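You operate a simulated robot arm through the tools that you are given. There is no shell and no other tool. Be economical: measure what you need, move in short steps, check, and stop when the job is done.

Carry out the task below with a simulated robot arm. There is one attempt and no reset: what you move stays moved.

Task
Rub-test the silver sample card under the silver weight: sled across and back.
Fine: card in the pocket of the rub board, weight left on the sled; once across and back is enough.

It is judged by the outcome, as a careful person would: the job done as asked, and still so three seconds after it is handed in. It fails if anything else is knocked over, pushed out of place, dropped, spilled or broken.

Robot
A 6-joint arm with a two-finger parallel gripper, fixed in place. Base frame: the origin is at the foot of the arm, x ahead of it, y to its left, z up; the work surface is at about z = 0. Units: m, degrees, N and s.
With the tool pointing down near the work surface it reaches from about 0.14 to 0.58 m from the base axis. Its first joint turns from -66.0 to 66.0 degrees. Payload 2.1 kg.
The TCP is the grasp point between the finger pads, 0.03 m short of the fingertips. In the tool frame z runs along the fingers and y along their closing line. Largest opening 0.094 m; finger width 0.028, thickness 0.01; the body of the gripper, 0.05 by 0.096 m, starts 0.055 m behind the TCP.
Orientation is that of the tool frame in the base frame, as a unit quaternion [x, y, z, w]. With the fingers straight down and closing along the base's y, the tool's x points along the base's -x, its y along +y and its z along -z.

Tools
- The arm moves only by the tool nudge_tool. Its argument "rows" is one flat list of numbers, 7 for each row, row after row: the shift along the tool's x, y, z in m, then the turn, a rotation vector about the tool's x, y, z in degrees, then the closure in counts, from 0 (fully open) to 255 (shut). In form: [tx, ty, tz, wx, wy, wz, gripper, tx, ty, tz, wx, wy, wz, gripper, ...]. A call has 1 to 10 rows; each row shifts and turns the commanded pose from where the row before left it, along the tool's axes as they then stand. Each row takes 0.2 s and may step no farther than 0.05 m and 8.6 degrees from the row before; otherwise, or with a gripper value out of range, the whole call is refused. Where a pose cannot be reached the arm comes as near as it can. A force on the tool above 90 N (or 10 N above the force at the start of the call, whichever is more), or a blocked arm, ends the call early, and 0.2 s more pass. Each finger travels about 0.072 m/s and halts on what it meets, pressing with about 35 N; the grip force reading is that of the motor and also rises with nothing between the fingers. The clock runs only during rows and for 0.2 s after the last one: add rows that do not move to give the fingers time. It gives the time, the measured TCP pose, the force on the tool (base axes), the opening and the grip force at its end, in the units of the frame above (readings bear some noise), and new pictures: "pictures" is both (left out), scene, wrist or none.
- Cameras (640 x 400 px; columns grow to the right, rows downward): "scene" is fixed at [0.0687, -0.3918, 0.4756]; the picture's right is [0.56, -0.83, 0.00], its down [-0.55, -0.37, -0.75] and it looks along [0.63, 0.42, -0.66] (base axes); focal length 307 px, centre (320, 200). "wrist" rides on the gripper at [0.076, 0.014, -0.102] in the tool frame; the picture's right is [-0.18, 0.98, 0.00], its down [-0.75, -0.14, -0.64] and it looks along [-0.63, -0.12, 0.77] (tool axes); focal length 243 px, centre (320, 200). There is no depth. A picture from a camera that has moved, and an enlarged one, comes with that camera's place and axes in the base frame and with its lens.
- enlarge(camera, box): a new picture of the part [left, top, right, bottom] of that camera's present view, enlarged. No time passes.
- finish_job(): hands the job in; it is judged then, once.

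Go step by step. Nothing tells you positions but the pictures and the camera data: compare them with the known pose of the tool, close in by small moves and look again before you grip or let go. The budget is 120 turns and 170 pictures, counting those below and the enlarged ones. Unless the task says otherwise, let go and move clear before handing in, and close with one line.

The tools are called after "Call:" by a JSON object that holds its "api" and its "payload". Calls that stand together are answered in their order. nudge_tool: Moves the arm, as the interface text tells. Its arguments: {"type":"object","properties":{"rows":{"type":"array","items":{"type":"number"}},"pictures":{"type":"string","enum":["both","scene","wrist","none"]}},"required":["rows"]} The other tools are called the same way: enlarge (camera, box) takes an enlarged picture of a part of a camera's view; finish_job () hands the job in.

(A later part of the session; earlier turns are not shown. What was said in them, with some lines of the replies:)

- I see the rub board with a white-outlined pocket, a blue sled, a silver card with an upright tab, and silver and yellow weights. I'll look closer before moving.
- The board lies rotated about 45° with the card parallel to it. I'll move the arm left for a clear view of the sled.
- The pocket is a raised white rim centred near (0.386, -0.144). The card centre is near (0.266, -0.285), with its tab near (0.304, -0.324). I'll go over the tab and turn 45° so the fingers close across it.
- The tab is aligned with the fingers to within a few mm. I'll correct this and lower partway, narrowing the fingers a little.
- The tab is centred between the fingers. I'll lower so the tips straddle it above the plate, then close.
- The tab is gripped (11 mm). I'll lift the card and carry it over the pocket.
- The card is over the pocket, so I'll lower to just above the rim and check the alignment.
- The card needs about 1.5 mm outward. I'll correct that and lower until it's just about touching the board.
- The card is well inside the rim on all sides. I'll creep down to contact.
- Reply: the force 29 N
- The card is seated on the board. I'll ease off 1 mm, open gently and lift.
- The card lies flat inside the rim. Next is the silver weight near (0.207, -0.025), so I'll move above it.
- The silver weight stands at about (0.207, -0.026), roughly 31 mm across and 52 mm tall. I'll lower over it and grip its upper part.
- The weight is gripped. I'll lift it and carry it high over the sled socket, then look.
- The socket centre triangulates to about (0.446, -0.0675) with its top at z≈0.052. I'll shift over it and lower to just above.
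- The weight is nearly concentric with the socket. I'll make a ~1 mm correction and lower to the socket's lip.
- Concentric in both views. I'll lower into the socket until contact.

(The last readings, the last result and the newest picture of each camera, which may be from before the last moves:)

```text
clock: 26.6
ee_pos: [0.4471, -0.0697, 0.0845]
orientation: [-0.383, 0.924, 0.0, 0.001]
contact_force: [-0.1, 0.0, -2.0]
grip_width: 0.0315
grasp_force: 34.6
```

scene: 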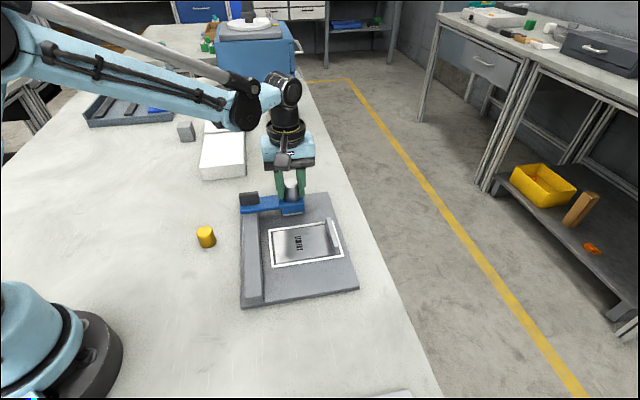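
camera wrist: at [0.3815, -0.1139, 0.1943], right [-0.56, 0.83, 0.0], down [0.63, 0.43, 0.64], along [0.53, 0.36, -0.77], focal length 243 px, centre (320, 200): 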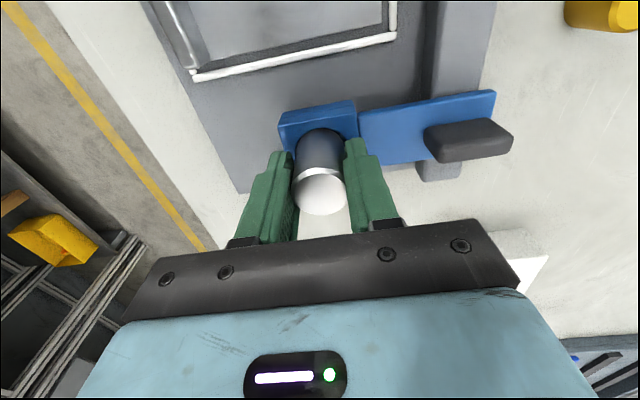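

Call:
{"api": "nudge_tool", "payload": {"rows": [0, 0, 0.001, 0, 0, 0, 255, 0, 0, 0, 0, 0, 0, 255], "pictures": "scene"}}

Call:
{"api": "enlarge", "payload": {"camera": "scene", "box": [260, 165, 320, 215]}}

```text
clock: 27.2
ee_pos: [0.4463, -0.071, 0.0835]
orientation: [-0.382, 0.924, 0.0, 0.0]
contact_force: [-1.3, -0.2, 3.0]
grip_width: 0.0316
grasp_force: 35.8
```

scene: 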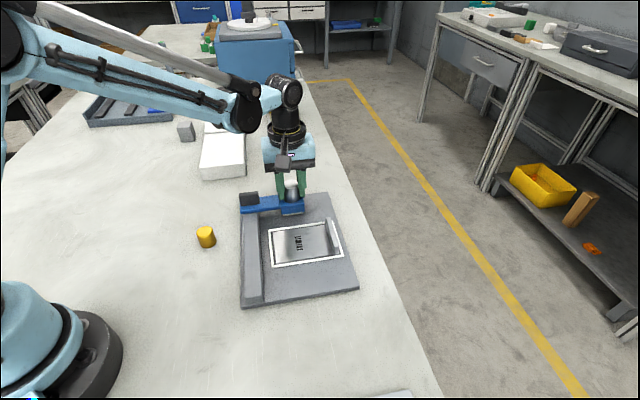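

```text
8.00 times, centred on (290, 190) of scene
camera zoom: at [0.0687, -0.3918, 0.4756], right [0.56, -0.83, 0.0], down [-0.55, -0.37, -0.75], along [0.63, 0.42, -0.66], focal length 2453 px, centre (560, 280)
```

zoom: 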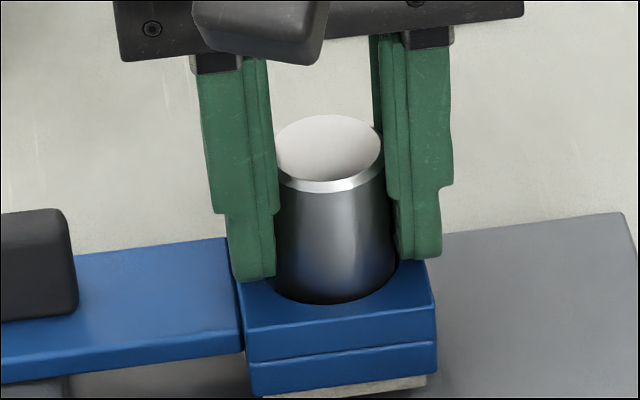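

Contact is felt, so the weight is seated. I'll open gently and rise clear.

Call:
{"api": "nudge_tool", "payload": {"rows": [0, 0, -0.0003, 0, 0, 0, 200, 0, 0, 0, 0, 0, 0, 150, 0, 0, 0, 0, 0, 0, 130, 0, 0, 0, 0, 0, 0, 130, 0, 0, -0.03, 0, 0, 0, 120, 0, 0, -0.04, 0, 0, 0, 120, 0, 0, -0.04, 0, 0, 0, 120], "pictures": "both"}}

Call:
{"api": "enlarge", "payload": {"camera": "scene", "box": [220, 160, 370, 280]}}

Call:
{"api": "enlarge", "payload": {"camera": "wrist", "box": [240, 40, 480, 190]}}

```text
clock: 28.8
ee_pos: [0.4444, -0.0704, 0.1953]
orientation: [-0.383, 0.924, 0.0, 0.0]
contact_force: [0.1, 0.1, 0.8]
grip_width: 0.0499
grasp_force: 0.0
camera wrist: at [0.3815, -0.1141, 0.2979], right [-0.56, 0.83, 0.0], down [0.63, 0.43, 0.64], along [0.53, 0.36, -0.77], focal length 243 px, centre (320, 200)
```

scene: 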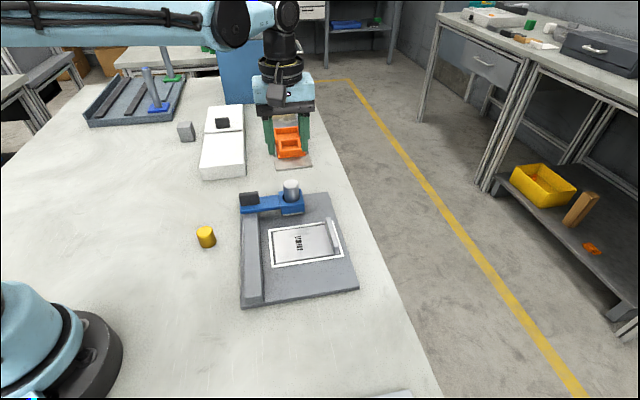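
wrist: 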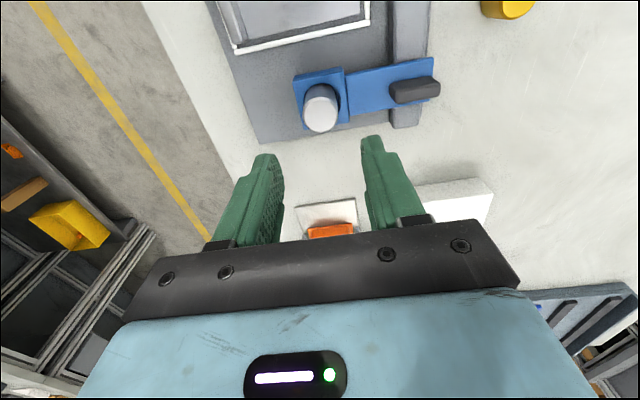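

```text
3.33 times, centred on (295, 220) of scene
camera zoom: at [0.0687, -0.3918, 0.4756], right [0.56, -0.83, 0.0], down [-0.55, -0.37, -0.75], along [0.63, 0.42, -0.66], focal length 1022 px, centre (403, 133)
```

zoom: 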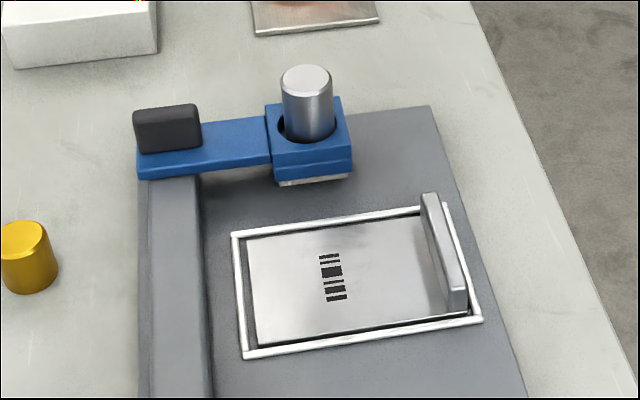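

```text
2.67 times, centred on (360, 115) of wrist
camera zoom: at [0.3815, -0.1141, 0.2979], right [-0.56, 0.83, 0.0], down [0.63, 0.43, 0.64], along [0.53, 0.36, -0.77], focal length 647 px, centre (213, 427)
```

zoom: 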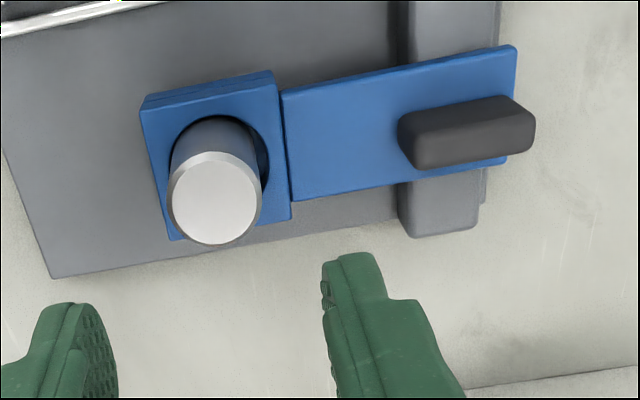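

The weight sits upright in the socket. Now I'll examine the sled handle.

Call:
{"api": "enlarge", "payload": {"camera": "wrist", "box": [370, 50, 460, 120]}}

Call:
{"api": "enlarge", "payload": {"camera": "scene", "box": [225, 170, 325, 235]}}

```text
5.71 times, centred on (415, 85) of wrist
camera zoom: at [0.3815, -0.1141, 0.2979], right [-0.56, 0.83, 0.0], down [0.63, 0.43, 0.64], along [0.53, 0.36, -0.77], focal length 1386 px, centre (-223, 857)
```

zoom: 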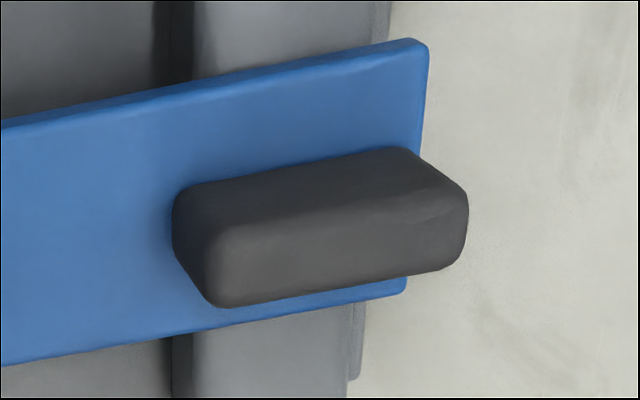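

```text
6.15 times, centred on (275, 202) of scene
camera zoom: at [0.0687, -0.3918, 0.4756], right [0.56, -0.83, 0.0], down [-0.55, -0.37, -0.75], along [0.63, 0.42, -0.66], focal length 1887 px, centre (597, 185)
```

zoom: 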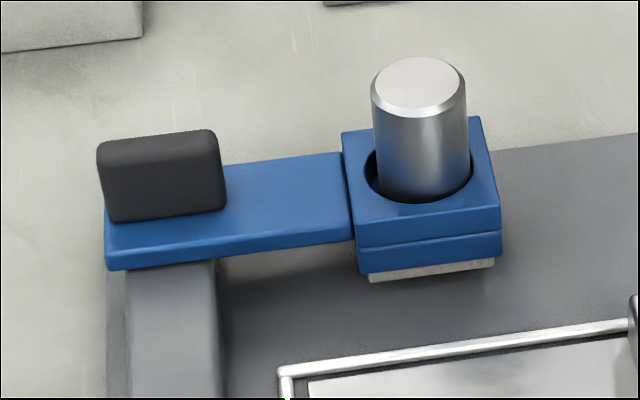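

The handle is a bar about 40 mm along the board's cross direction and 15 mm thick, with its top near (0.387, -0.005, 0.071). I'll move above it and turn 90° so the fingers straddle it along the slide direction.

Call:
{"api": "nudge_tool", "payload": {"rows": [-0.0028, 0.0434, 0, 0, 0, 0, 120, -0.0028, 0.0434, 0, 0, 0, 0, 120, 0, 0, 0, 0, 0, 8.5, 120, 0, 0, 0, 0, 0, 8.5, 120, 0, 0, 0, 0, 0, 8.5, 120, 0, 0, 0, 0, 0, 8.5, 120, 0, 0, 0, 0, 0, 8.5, 120, 0, 0, 0, 0, 0, 8.5, 120], "pictures": "none"}}

Call:
{"api": "nudge_tool", "payload": {"rows": [0, 0, 0, 0, 0, 8.5, 120, 0, 0, 0, 0, 0, 8.5, 120, 0, 0, 0, 0, 0, 8.5, 120, 0, 0, 0, 0, 0, 8.5, 120, 0, 0, 0, 0, 0, 5, 120, 0, 0, 0.04, 0, 0, 0, 120, 0, 0, 0, 0, 0, 0, 120], "pictures": "both"}}

Call:
{"api": "enlarge", "payload": {"camera": "wrist", "box": [240, 40, 400, 180]}}

```text
clock: 30.6
ee_pos: [0.388, -0.0045, 0.1936]
orientation: [0.054, 0.999, 0.0, 0.0]
contact_force: [-0.3, 0.1, -0.1]
grip_width: 0.0495
grasp_force: 0.0
```

```text
clock: 32.2
ee_pos: [0.3873, -0.0051, 0.1524]
orientation: [0.383, 0.924, 0.0, 0.0]
contact_force: [0.1, -0.5, -0.3]
grip_width: 0.0496
grasp_force: 0.1
camera wrist: at [0.3435, 0.0588, 0.2554], right [0.83, 0.56, 0.0], down [0.43, -0.63, 0.64], along [0.36, -0.53, -0.77], focal length 243 px, centre (320, 200)
```

scene: 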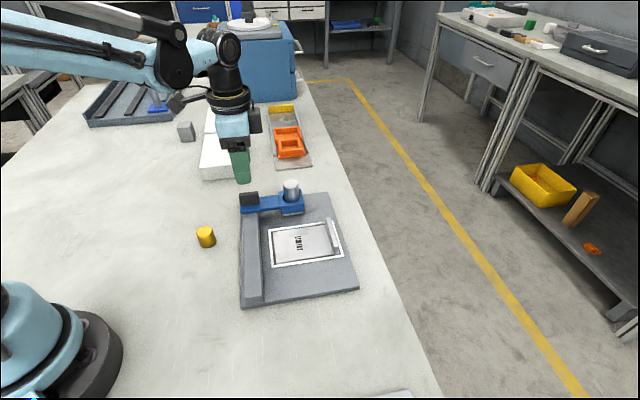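
wrist: 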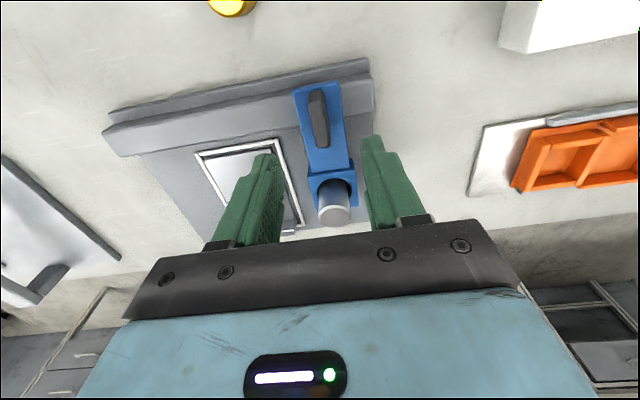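

```text
2.86 times, centred on (320, 110) of wrist
camera zoom: at [0.3435, 0.0588, 0.2554], right [0.83, 0.56, 0.0], down [0.43, -0.63, 0.64], along [0.36, -0.53, -0.77], focal length 693 px, centre (320, 457)
```

zoom: 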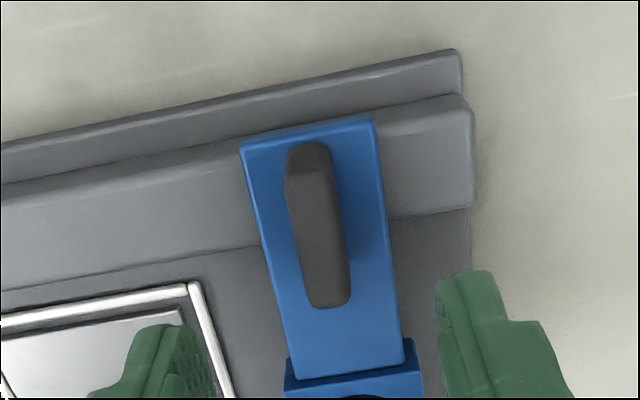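

The handle is centred under the tool. I'll lower and close on it.

Call:
{"api": "nudge_tool", "payload": {"rows": [0, 0, 0.03, 0, 0, 0, 130, 0, 0, 0.025, 0, 0, 0, 130, 0, 0, 0.01, 0, 0, 0, 130, 0, 0, 0, 0, 0, 0, 130], "pictures": "both"}}

Call:
{"api": "enlarge", "payload": {"camera": "scene", "box": [210, 160, 310, 225]}}

```text
clock: 33.2
ee_pos: [0.3871, -0.0052, 0.0894]
orientation: [0.383, 0.924, 0.0, 0.0]
contact_force: [-0.1, 1.2, 0.2]
grip_width: 0.0463
grasp_force: 0.2
camera wrist: at [0.3438, 0.0591, 0.1909], right [0.83, 0.56, 0.0], down [0.43, -0.63, 0.64], along [0.36, -0.53, -0.77], focal length 243 px, centre (320, 200)
```

scene: 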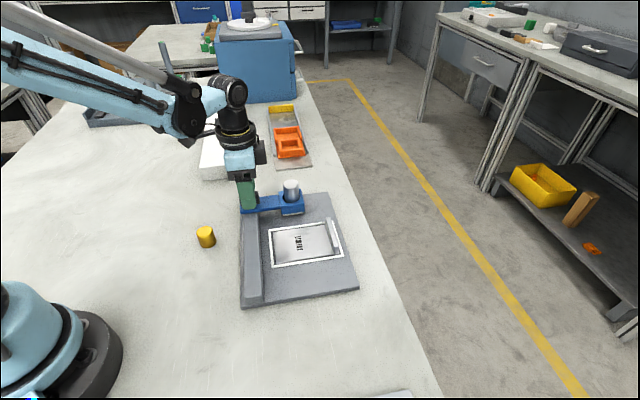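
wrist: 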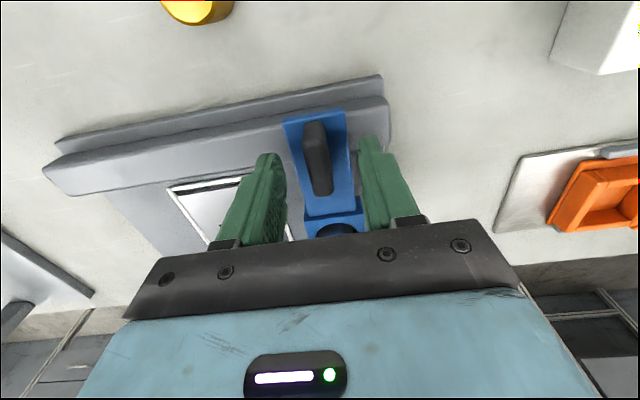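

```text
6.15 times, centred on (260, 192) of scene
camera zoom: at [0.0687, -0.3918, 0.4756], right [0.56, -0.83, 0.0], down [-0.55, -0.37, -0.75], along [0.63, 0.42, -0.66], focal length 1887 px, centre (689, 246)
```

zoom: 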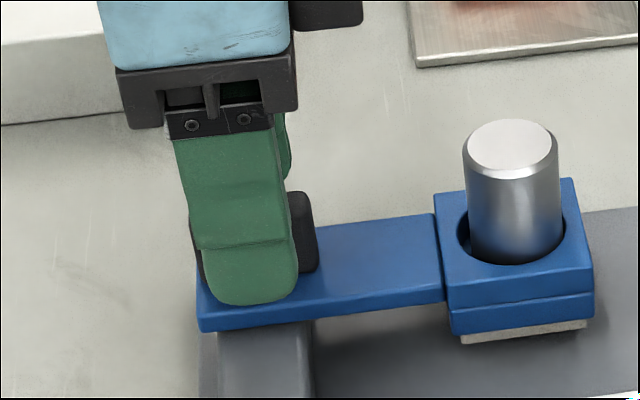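

Call:
{"api": "nudge_tool", "payload": {"rows": [0, 0, 0.008, 0, 0, 0, 130, 0, 0, 0, 0, 0, 0, 150, 0, 0, 0, 0, 0, 0, 180, 0, 0, 0, 0, 0, 0, 220, 0, 0, 0, 0, 0, 0, 255, 0, 0, 0, 0, 0, 0, 255], "pictures": "both"}}

```text
clock: 34.6
ee_pos: [0.3856, -0.0047, 0.0815]
orientation: [0.382, 0.924, -0.001, -0.001]
contact_force: [-11.0, -7.7, -3.2]
grip_width: 0.0126
grasp_force: 45.1
camera wrist: at [0.3434, 0.059, 0.183], right [0.83, 0.56, 0.0], down [0.43, -0.63, 0.64], along [0.36, -0.53, -0.77], focal length 243 px, centre (320, 200)
```

scene: 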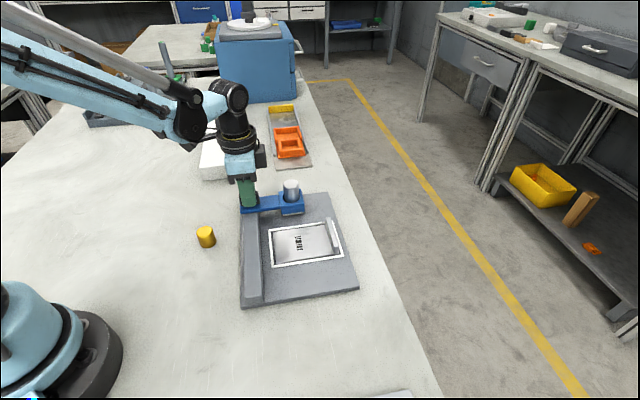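
wrist: 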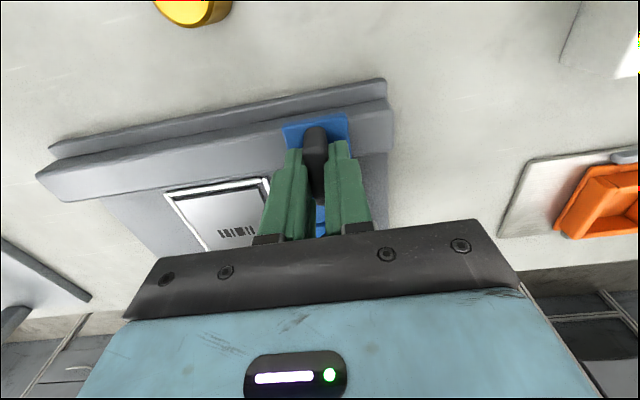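

The handle is gripped. I'll slide toward the near end slowly, a short stretch first, checking forces.

Call:
{"api": "nudge_tool", "payload": {"rows": [0, -0.005, 0, 0, 0, 0, 255, 0, -0.008, 0, 0, 0, 0, 255, 0, -0.01, 0, 0, 0, 0, 255, 0, -0.01, 0, 0, 0, 0, 255, 0, 0, 0, 0, 0, 0, 255], "pictures": "scene"}}

Call:
{"api": "enlarge", "payload": {"camera": "scene", "box": [220, 160, 370, 280]}}

```text
clock: 35.8
ee_pos: [0.3646, -0.0258, 0.0807]
orientation: [0.383, 0.924, 0.0, 0.0]
contact_force: [-3.7, 4.3, -28.9]
grip_width: 0.0127
grasp_force: 45.3
```

scene: 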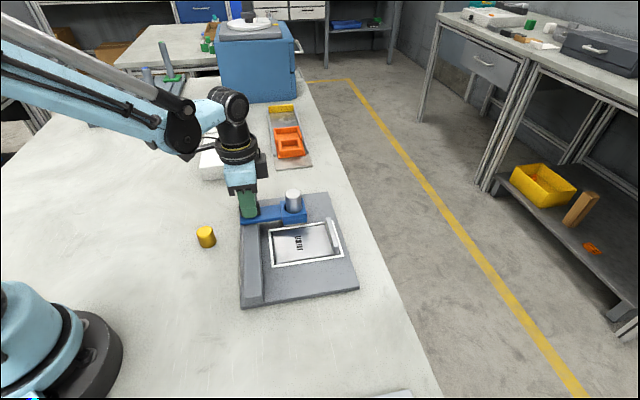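

```text
3.33 times, centred on (295, 220) of scene
camera zoom: at [0.0688, -0.3918, 0.4755], right [0.56, -0.83, 0.0], down [-0.55, -0.37, -0.75], along [0.63, 0.42, -0.66], focal length 1022 px, centre (403, 133)
```

zoom: 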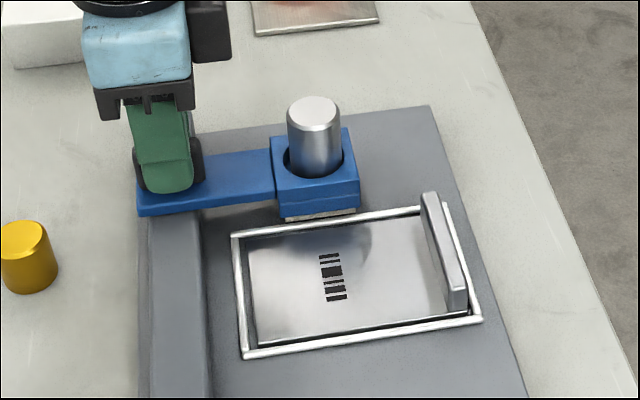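

It's sliding, with an upward pull building up. I'll relieve that by a small correction and continue.

Call:
{"api": "nudge_tool", "payload": {"rows": [0.0003, 0, 0.001, 0, 0, 0, 255, 0, 0, 0, 0, 0, 0, 255], "pictures": "none"}}

```text
clock: 36.4
ee_pos: [0.3627, -0.0264, 0.0806]
orientation: [0.383, 0.924, -0.001, -0.001]
contact_force: [-3.4, 2.0, 7.6]
grip_width: 0.013
grasp_force: 44.8
```

Call:
{"api": "nudge_tool", "payload": {"rows": [0.0003, -0.01, 0, 0, 0, 0, 255, 0, -0.01, 0, 0, 0, 0, 255, 0, -0.01, 0, 0, 0, 0, 255, 0, -0.01, 0, 0, 0, 0, 255, 0, 0, 0, 0, 0, 0, 255], "pictures": "scene"}}

Call:
{"api": "enlarge", "payload": {"camera": "scene", "box": [220, 160, 370, 280]}}

```text
clock: 37.6
ee_pos: [0.3355, -0.0552, 0.0812]
orientation: [0.382, 0.924, 0.0, 0.001]
contact_force: [0.9, -1.5, -39.9]
grip_width: 0.0132
grasp_force: 45.3
```

scene: 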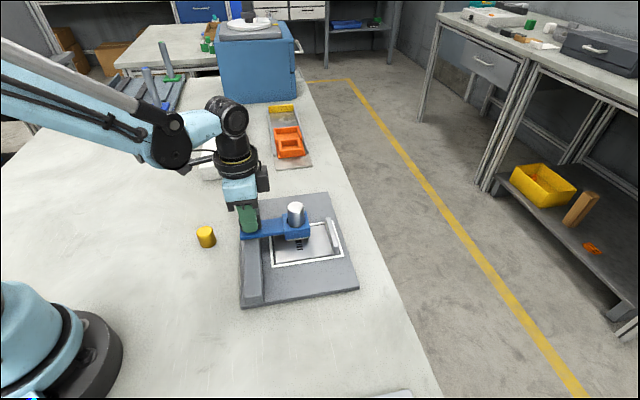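

```text
3.33 times, centred on (295, 220) of scene
camera zoom: at [0.0688, -0.3918, 0.4755], right [0.56, -0.83, 0.0], down [-0.55, -0.37, -0.75], along [0.63, 0.42, -0.66], focal length 1022 px, centre (403, 133)
```

zoom: 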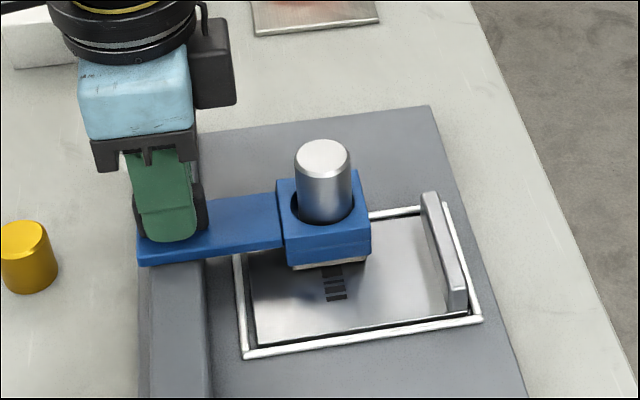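

Call:
{"api": "nudge_tool", "payload": {"rows": [0, 0, 0.001, 0, 0, 0, 255, 0, -0.01, 0.0003, 0, 0, 0, 255, 0, -0.01, 0.0003, 0, 0, 0, 255, 0, -0.01, 0.0003, 0, 0, 0, 255, 0, -0.01, 0.0003, 0, 0, 0, 255, 0, 0, 0, 0, 0, 0, 255], "pictures": "scene"}}

Call:
{"api": "enlarge", "payload": {"camera": "scene", "box": [220, 160, 370, 280]}}

```text
clock: 38.6
ee_pos: [0.315, -0.0759, 0.079]
orientation: [0.383, 0.924, 0.0, 0.001]
contact_force: [-3.5, 1.7, 16.6]
grip_width: 0.0125
grasp_force: 44.9
stopped in row 5: the force on the tool passed its limit (the readings are from after the stop); the commanded pose is now the measured one
```

scene: 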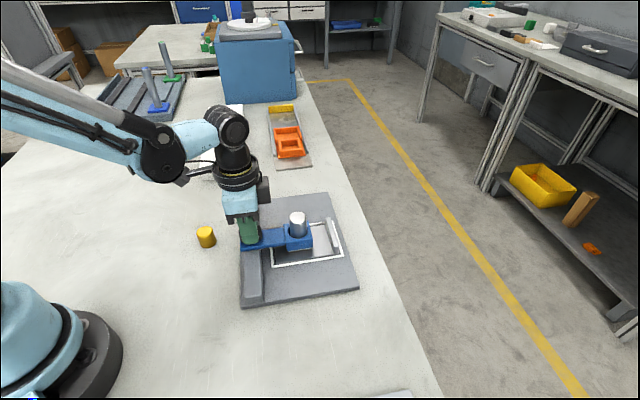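

```text
3.33 times, centred on (295, 220) of scene
camera zoom: at [0.0686, -0.3918, 0.4756], right [0.56, -0.83, 0.0], down [-0.55, -0.37, -0.75], along [0.63, 0.42, -0.66], focal length 1022 px, centre (403, 133)
```

zoom: 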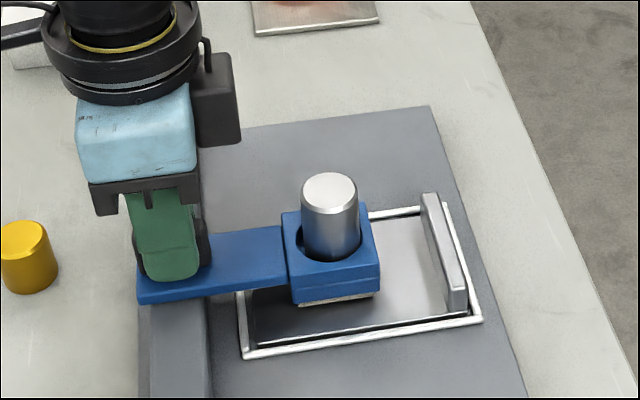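

The vertical coupling is causing the force. I'll open the fingers slightly so they straddle the handle and just push it.

Call:
{"api": "nudge_tool", "payload": {"rows": [0, 0, 0, 0, 0, 0, 205, 0, 0, 0, 0, 0, 0, 205, 0, 0, -0.001, 0, 0, 0, 205, 0, -0.006, 0, 0, 0, 0, 205, 0, -0.008, 0, 0, 0, 0, 205, 0, -0.008, 0, 0, 0, 0, 205], "pictures": "none"}}

```text
clock: 40.0
ee_pos: [0.2993, -0.0915, 0.0808]
orientation: [0.383, 0.924, 0.0, 0.001]
contact_force: [1.0, 0.7, 0.1]
grip_width: 0.0182
grasp_force: 0.5
```

No vertical load now. I'll continue across past the near rim.

Call:
{"api": "nudge_tool", "payload": {"rows": [0, -0.008, 0, 0, 0, 0, 205, 0, -0.008, 0, 0, 0, 0, 205, 0, -0.008, 0, 0, 0, 0, 205, 0, -0.008, 0, 0, 0, 0, 205], "pictures": "scene"}}

Call:
{"api": "enlarge", "payload": {"camera": "scene", "box": [210, 180, 380, 320]}}

```text
clock: 41.0
ee_pos: [0.2755, -0.1142, 0.082]
orientation: [0.383, 0.924, 0.0, 0.0]
contact_force: [0.3, 0.0, -0.7]
grip_width: 0.0186
grasp_force: 0.1
```

scene: 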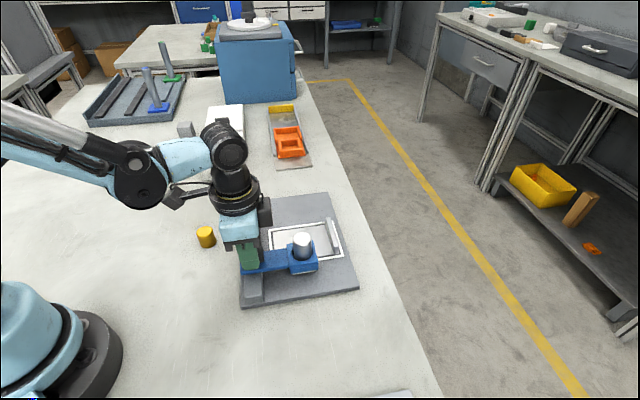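

```text
2.86 times, centred on (295, 250) of scene
camera zoom: at [0.0687, -0.3918, 0.4756], right [0.56, -0.83, 0.0], down [-0.55, -0.37, -0.75], along [0.63, 0.42, -0.66], focal length 876 px, centre (391, 57)
```

zoom: 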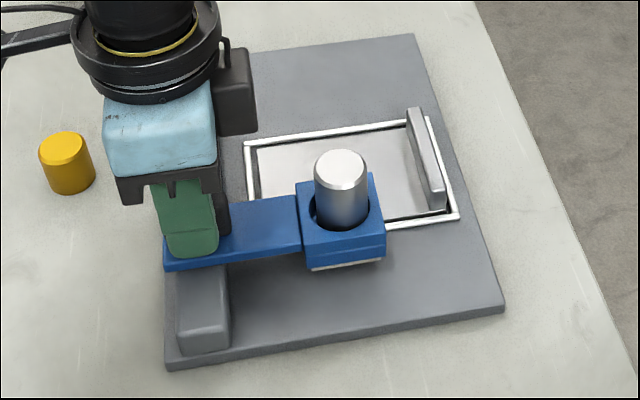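

The head is at the near rim. I'll go another 24 mm so it fully clears the card.

Call:
{"api": "nudge_tool", "payload": {"rows": [0, -0.008, 0, 0, 0, 0, 205, 0, -0.008, 0, 0, 0, 0, 205, 0, -0.008, 0, 0, 0, 0, 205], "pictures": "scene"}}

Call:
{"api": "enlarge", "payload": {"camera": "scene", "box": [210, 180, 380, 320]}}

```text
clock: 41.8
ee_pos: [0.2609, -0.131, 0.0816]
orientation: [0.382, 0.924, -0.001, 0.001]
contact_force: [0.7, 0.0, -0.2]
grip_width: 0.0187
grasp_force: 0.2
```

scene: 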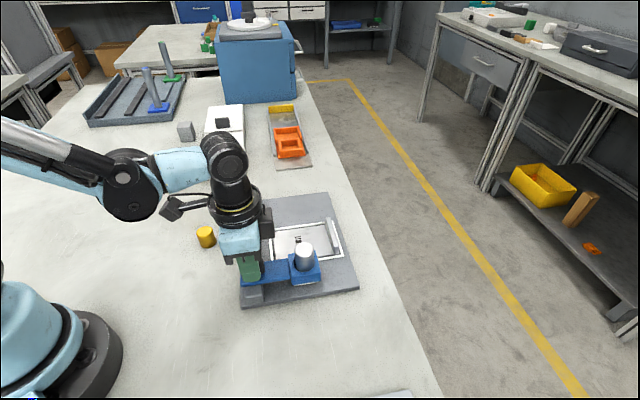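

```text
2.86 times, centred on (295, 250) of scene
camera zoom: at [0.0687, -0.3918, 0.4756], right [0.56, -0.83, 0.0], down [-0.55, -0.37, -0.75], along [0.63, 0.42, -0.66], focal length 876 px, centre (391, 57)
```

zoom: 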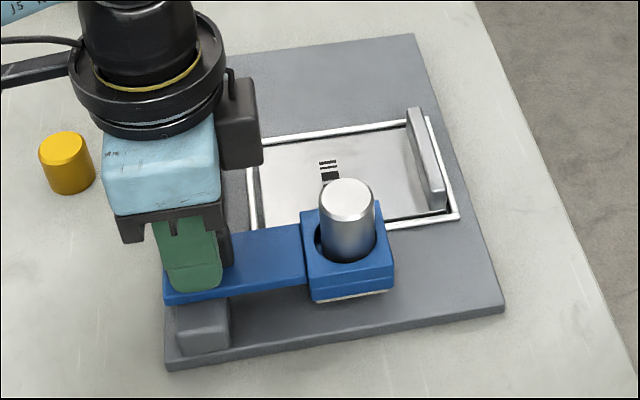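

The head is completely past the card. Now I'll go back the whole way.

Call:
{"api": "nudge_tool", "payload": {"rows": [0, 0.006, 0, 0, 0, 0, 205, 0, 0.008, 0, 0, 0, 0, 205, 0, 0.008, 0, 0, 0, 0, 205, 0, 0.008, 0, 0, 0, 0, 205, 0, 0.008, 0, 0, 0, 0, 205, 0, 0.008, 0, 0, 0, 0, 205, 0, 0.008, 0, 0, 0, 0, 205, 0, 0.008, 0, 0, 0, 0, 205, 0, 0.008, 0, 0, 0, 0, 205], "pictures": "scene"}}

Call:
{"api": "enlarge", "payload": {"camera": "scene", "box": [210, 180, 380, 320]}}

```text
clock: 43.8
ee_pos: [0.3094, -0.0805, 0.0809]
orientation: [0.382, 0.924, 0.0, 0.002]
contact_force: [-1.5, -0.3, -0.6]
grip_width: 0.0186
grasp_force: 0.3
```

scene: 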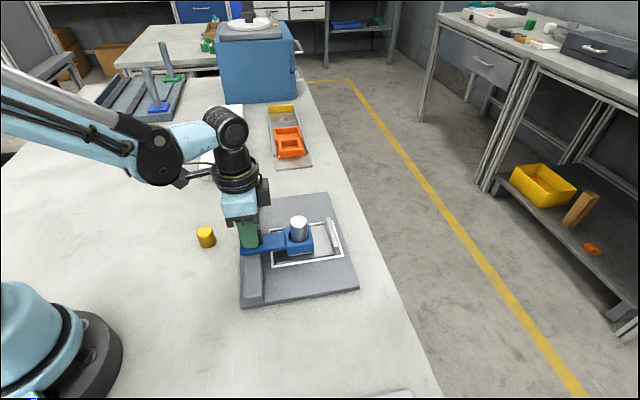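

```text
2.86 times, centred on (295, 250) of scene
camera zoom: at [0.0687, -0.3918, 0.4756], right [0.56, -0.83, 0.0], down [-0.55, -0.37, -0.75], along [0.63, 0.42, -0.66], focal length 876 px, centre (391, 57)
```

zoom: 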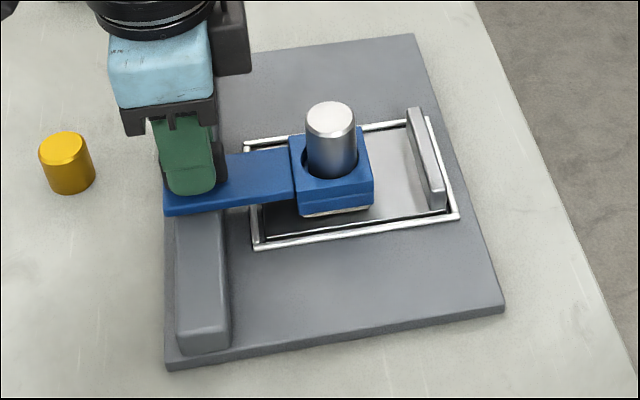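

Call:
{"api": "nudge_tool", "payload": {"rows": [0, 0.009, 0, 0, 0, 0, 205, 0, 0.009, 0, 0, 0, 0, 205, 0, 0.009, 0, 0, 0, 0, 205, 0, 0.009, 0, 0, 0, 0, 205, 0, 0.009, 0, 0, 0, 0, 205, 0, 0.009, 0, 0, 0, 0, 205, 0, 0.009, 0, 0, 0, 0, 205, 0, 0.009, 0, 0, 0, 0, 205, 0, 0.009, 0, 0, 0, 0, 205, 0, 0.009, 0, 0, 0, 0, 205], "pictures": "scene"}}

Call:
{"api": "enlarge", "payload": {"camera": "scene", "box": [220, 160, 370, 280]}}

```text
clock: 46.0
ee_pos: [0.3734, -0.0171, 0.0803]
orientation: [0.383, 0.924, 0.0, 0.001]
contact_force: [-1.3, -0.1, -0.4]
grip_width: 0.0187
grasp_force: 0.2
```

scene: 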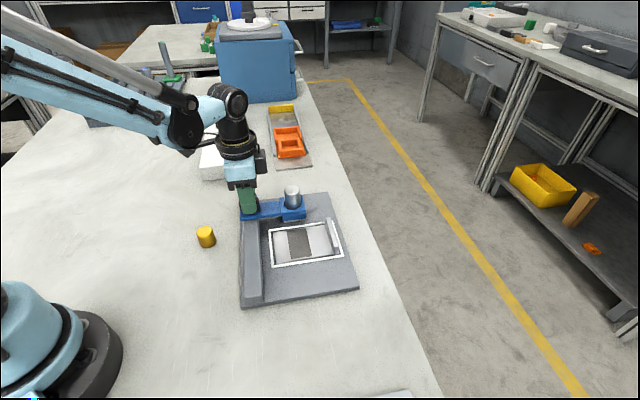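

```text
3.33 times, centred on (295, 220) of scene
camera zoom: at [0.0687, -0.3918, 0.4756], right [0.56, -0.83, 0.0], down [-0.55, -0.37, -0.75], along [0.63, 0.42, -0.66], focal length 1022 px, centre (403, 133)
```

zoom: 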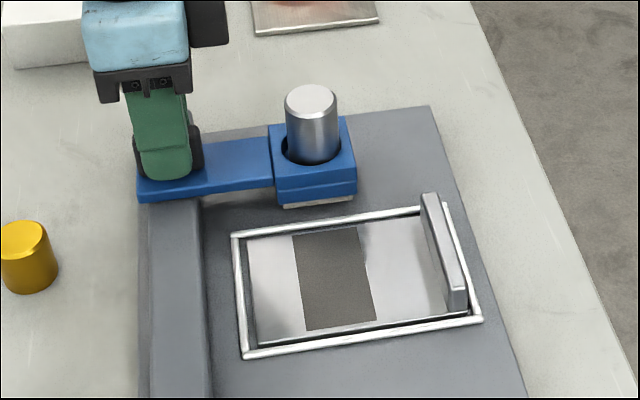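

A rub mark now runs the full width of the card. I'll push the sled the last ~20 mm home.

Call:
{"api": "nudge_tool", "payload": {"rows": [0, 0.007, 0, 0, 0, 0, 205, 0, 0.007, 0, 0, 0, 0, 205, 0, 0.006, 0, 0, 0, 0, 205, 0, 0, 0, 0, 0, 0, 205], "pictures": "none"}}

```text
clock: 47.0
ee_pos: [0.3882, -0.004, 0.0792]
orientation: [0.383, 0.924, 0.0, 0.001]
contact_force: [0.6, -0.4, -1.0]
grip_width: 0.0189
grasp_force: 0.7
```

Sled is back at its start. I'll open a little and raise straight up, clear of everything.

Call:
{"api": "nudge_tool", "payload": {"rows": [0, -0.001, 0, 0, 0, 0, 170, 0, 0, 0, 0, 0, 0, 150, 0, 0, -0.03, 0, 0, 0, 150, 0, 0, -0.04, 0, 0, 0, 150, 0, 0, -0.04, 0, 0, 0, 150, 0, 0, -0.03, 0, 0, 0, 150, 0, 0, 0, 0, 0, 0, 150], "pictures": "both"}}

Call:
{"api": "enlarge", "payload": {"camera": "scene", "box": [220, 160, 370, 280]}}

```text
clock: 48.6
ee_pos: [0.386, -0.0051, 0.2219]
orientation: [0.382, 0.924, 0.0, 0.001]
contact_force: [0.4, -0.7, 0.2]
grip_width: 0.039
grasp_force: 0.1
camera wrist: at [0.3429, 0.0585, 0.323], right [0.83, 0.56, 0.0], down [0.43, -0.63, 0.64], along [0.36, -0.53, -0.77], focal length 243 px, centre (320, 200)
```

scene: 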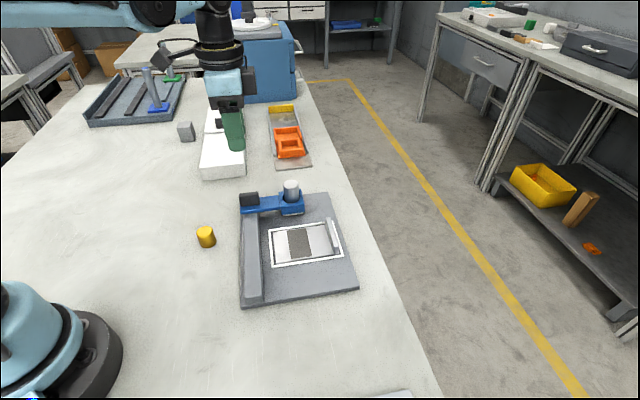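
wrist: 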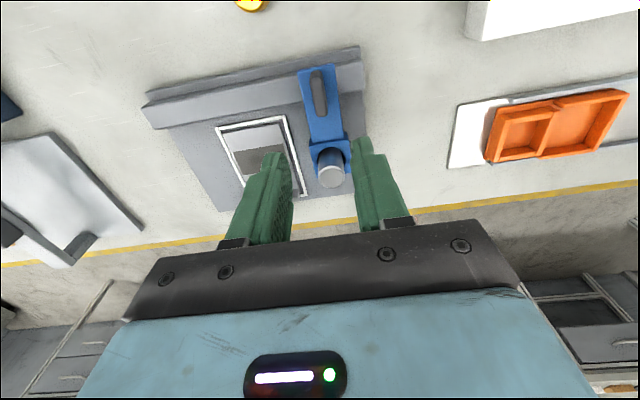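

```text
3.33 times, centred on (295, 220) of scene
camera zoom: at [0.0687, -0.3918, 0.4756], right [0.56, -0.83, 0.0], down [-0.55, -0.37, -0.75], along [0.63, 0.42, -0.66], focal length 1022 px, centre (403, 133)
```

zoom: 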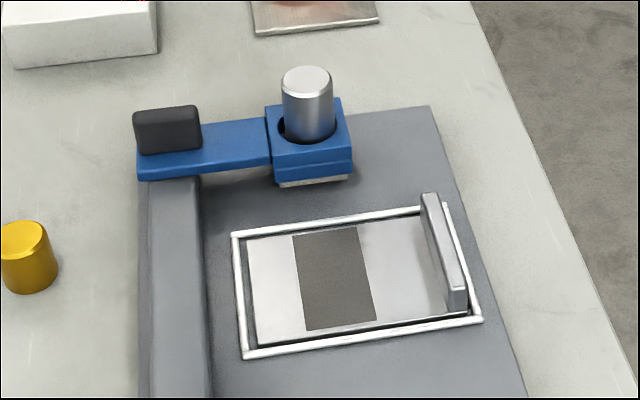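

The sled is home with the weight upright in it, the card lies in the pocket with a full rub mark, and the arm is clear. I'm handing in.

Call:
{"api": "finish_job", "payload": {}}

```text
The job is handed in.
```

The rub test is done: the sled went once across the silver card and back under the silver weight, leaving a rub mark across it. The card is in the pocket, and the weight is still on the sled.
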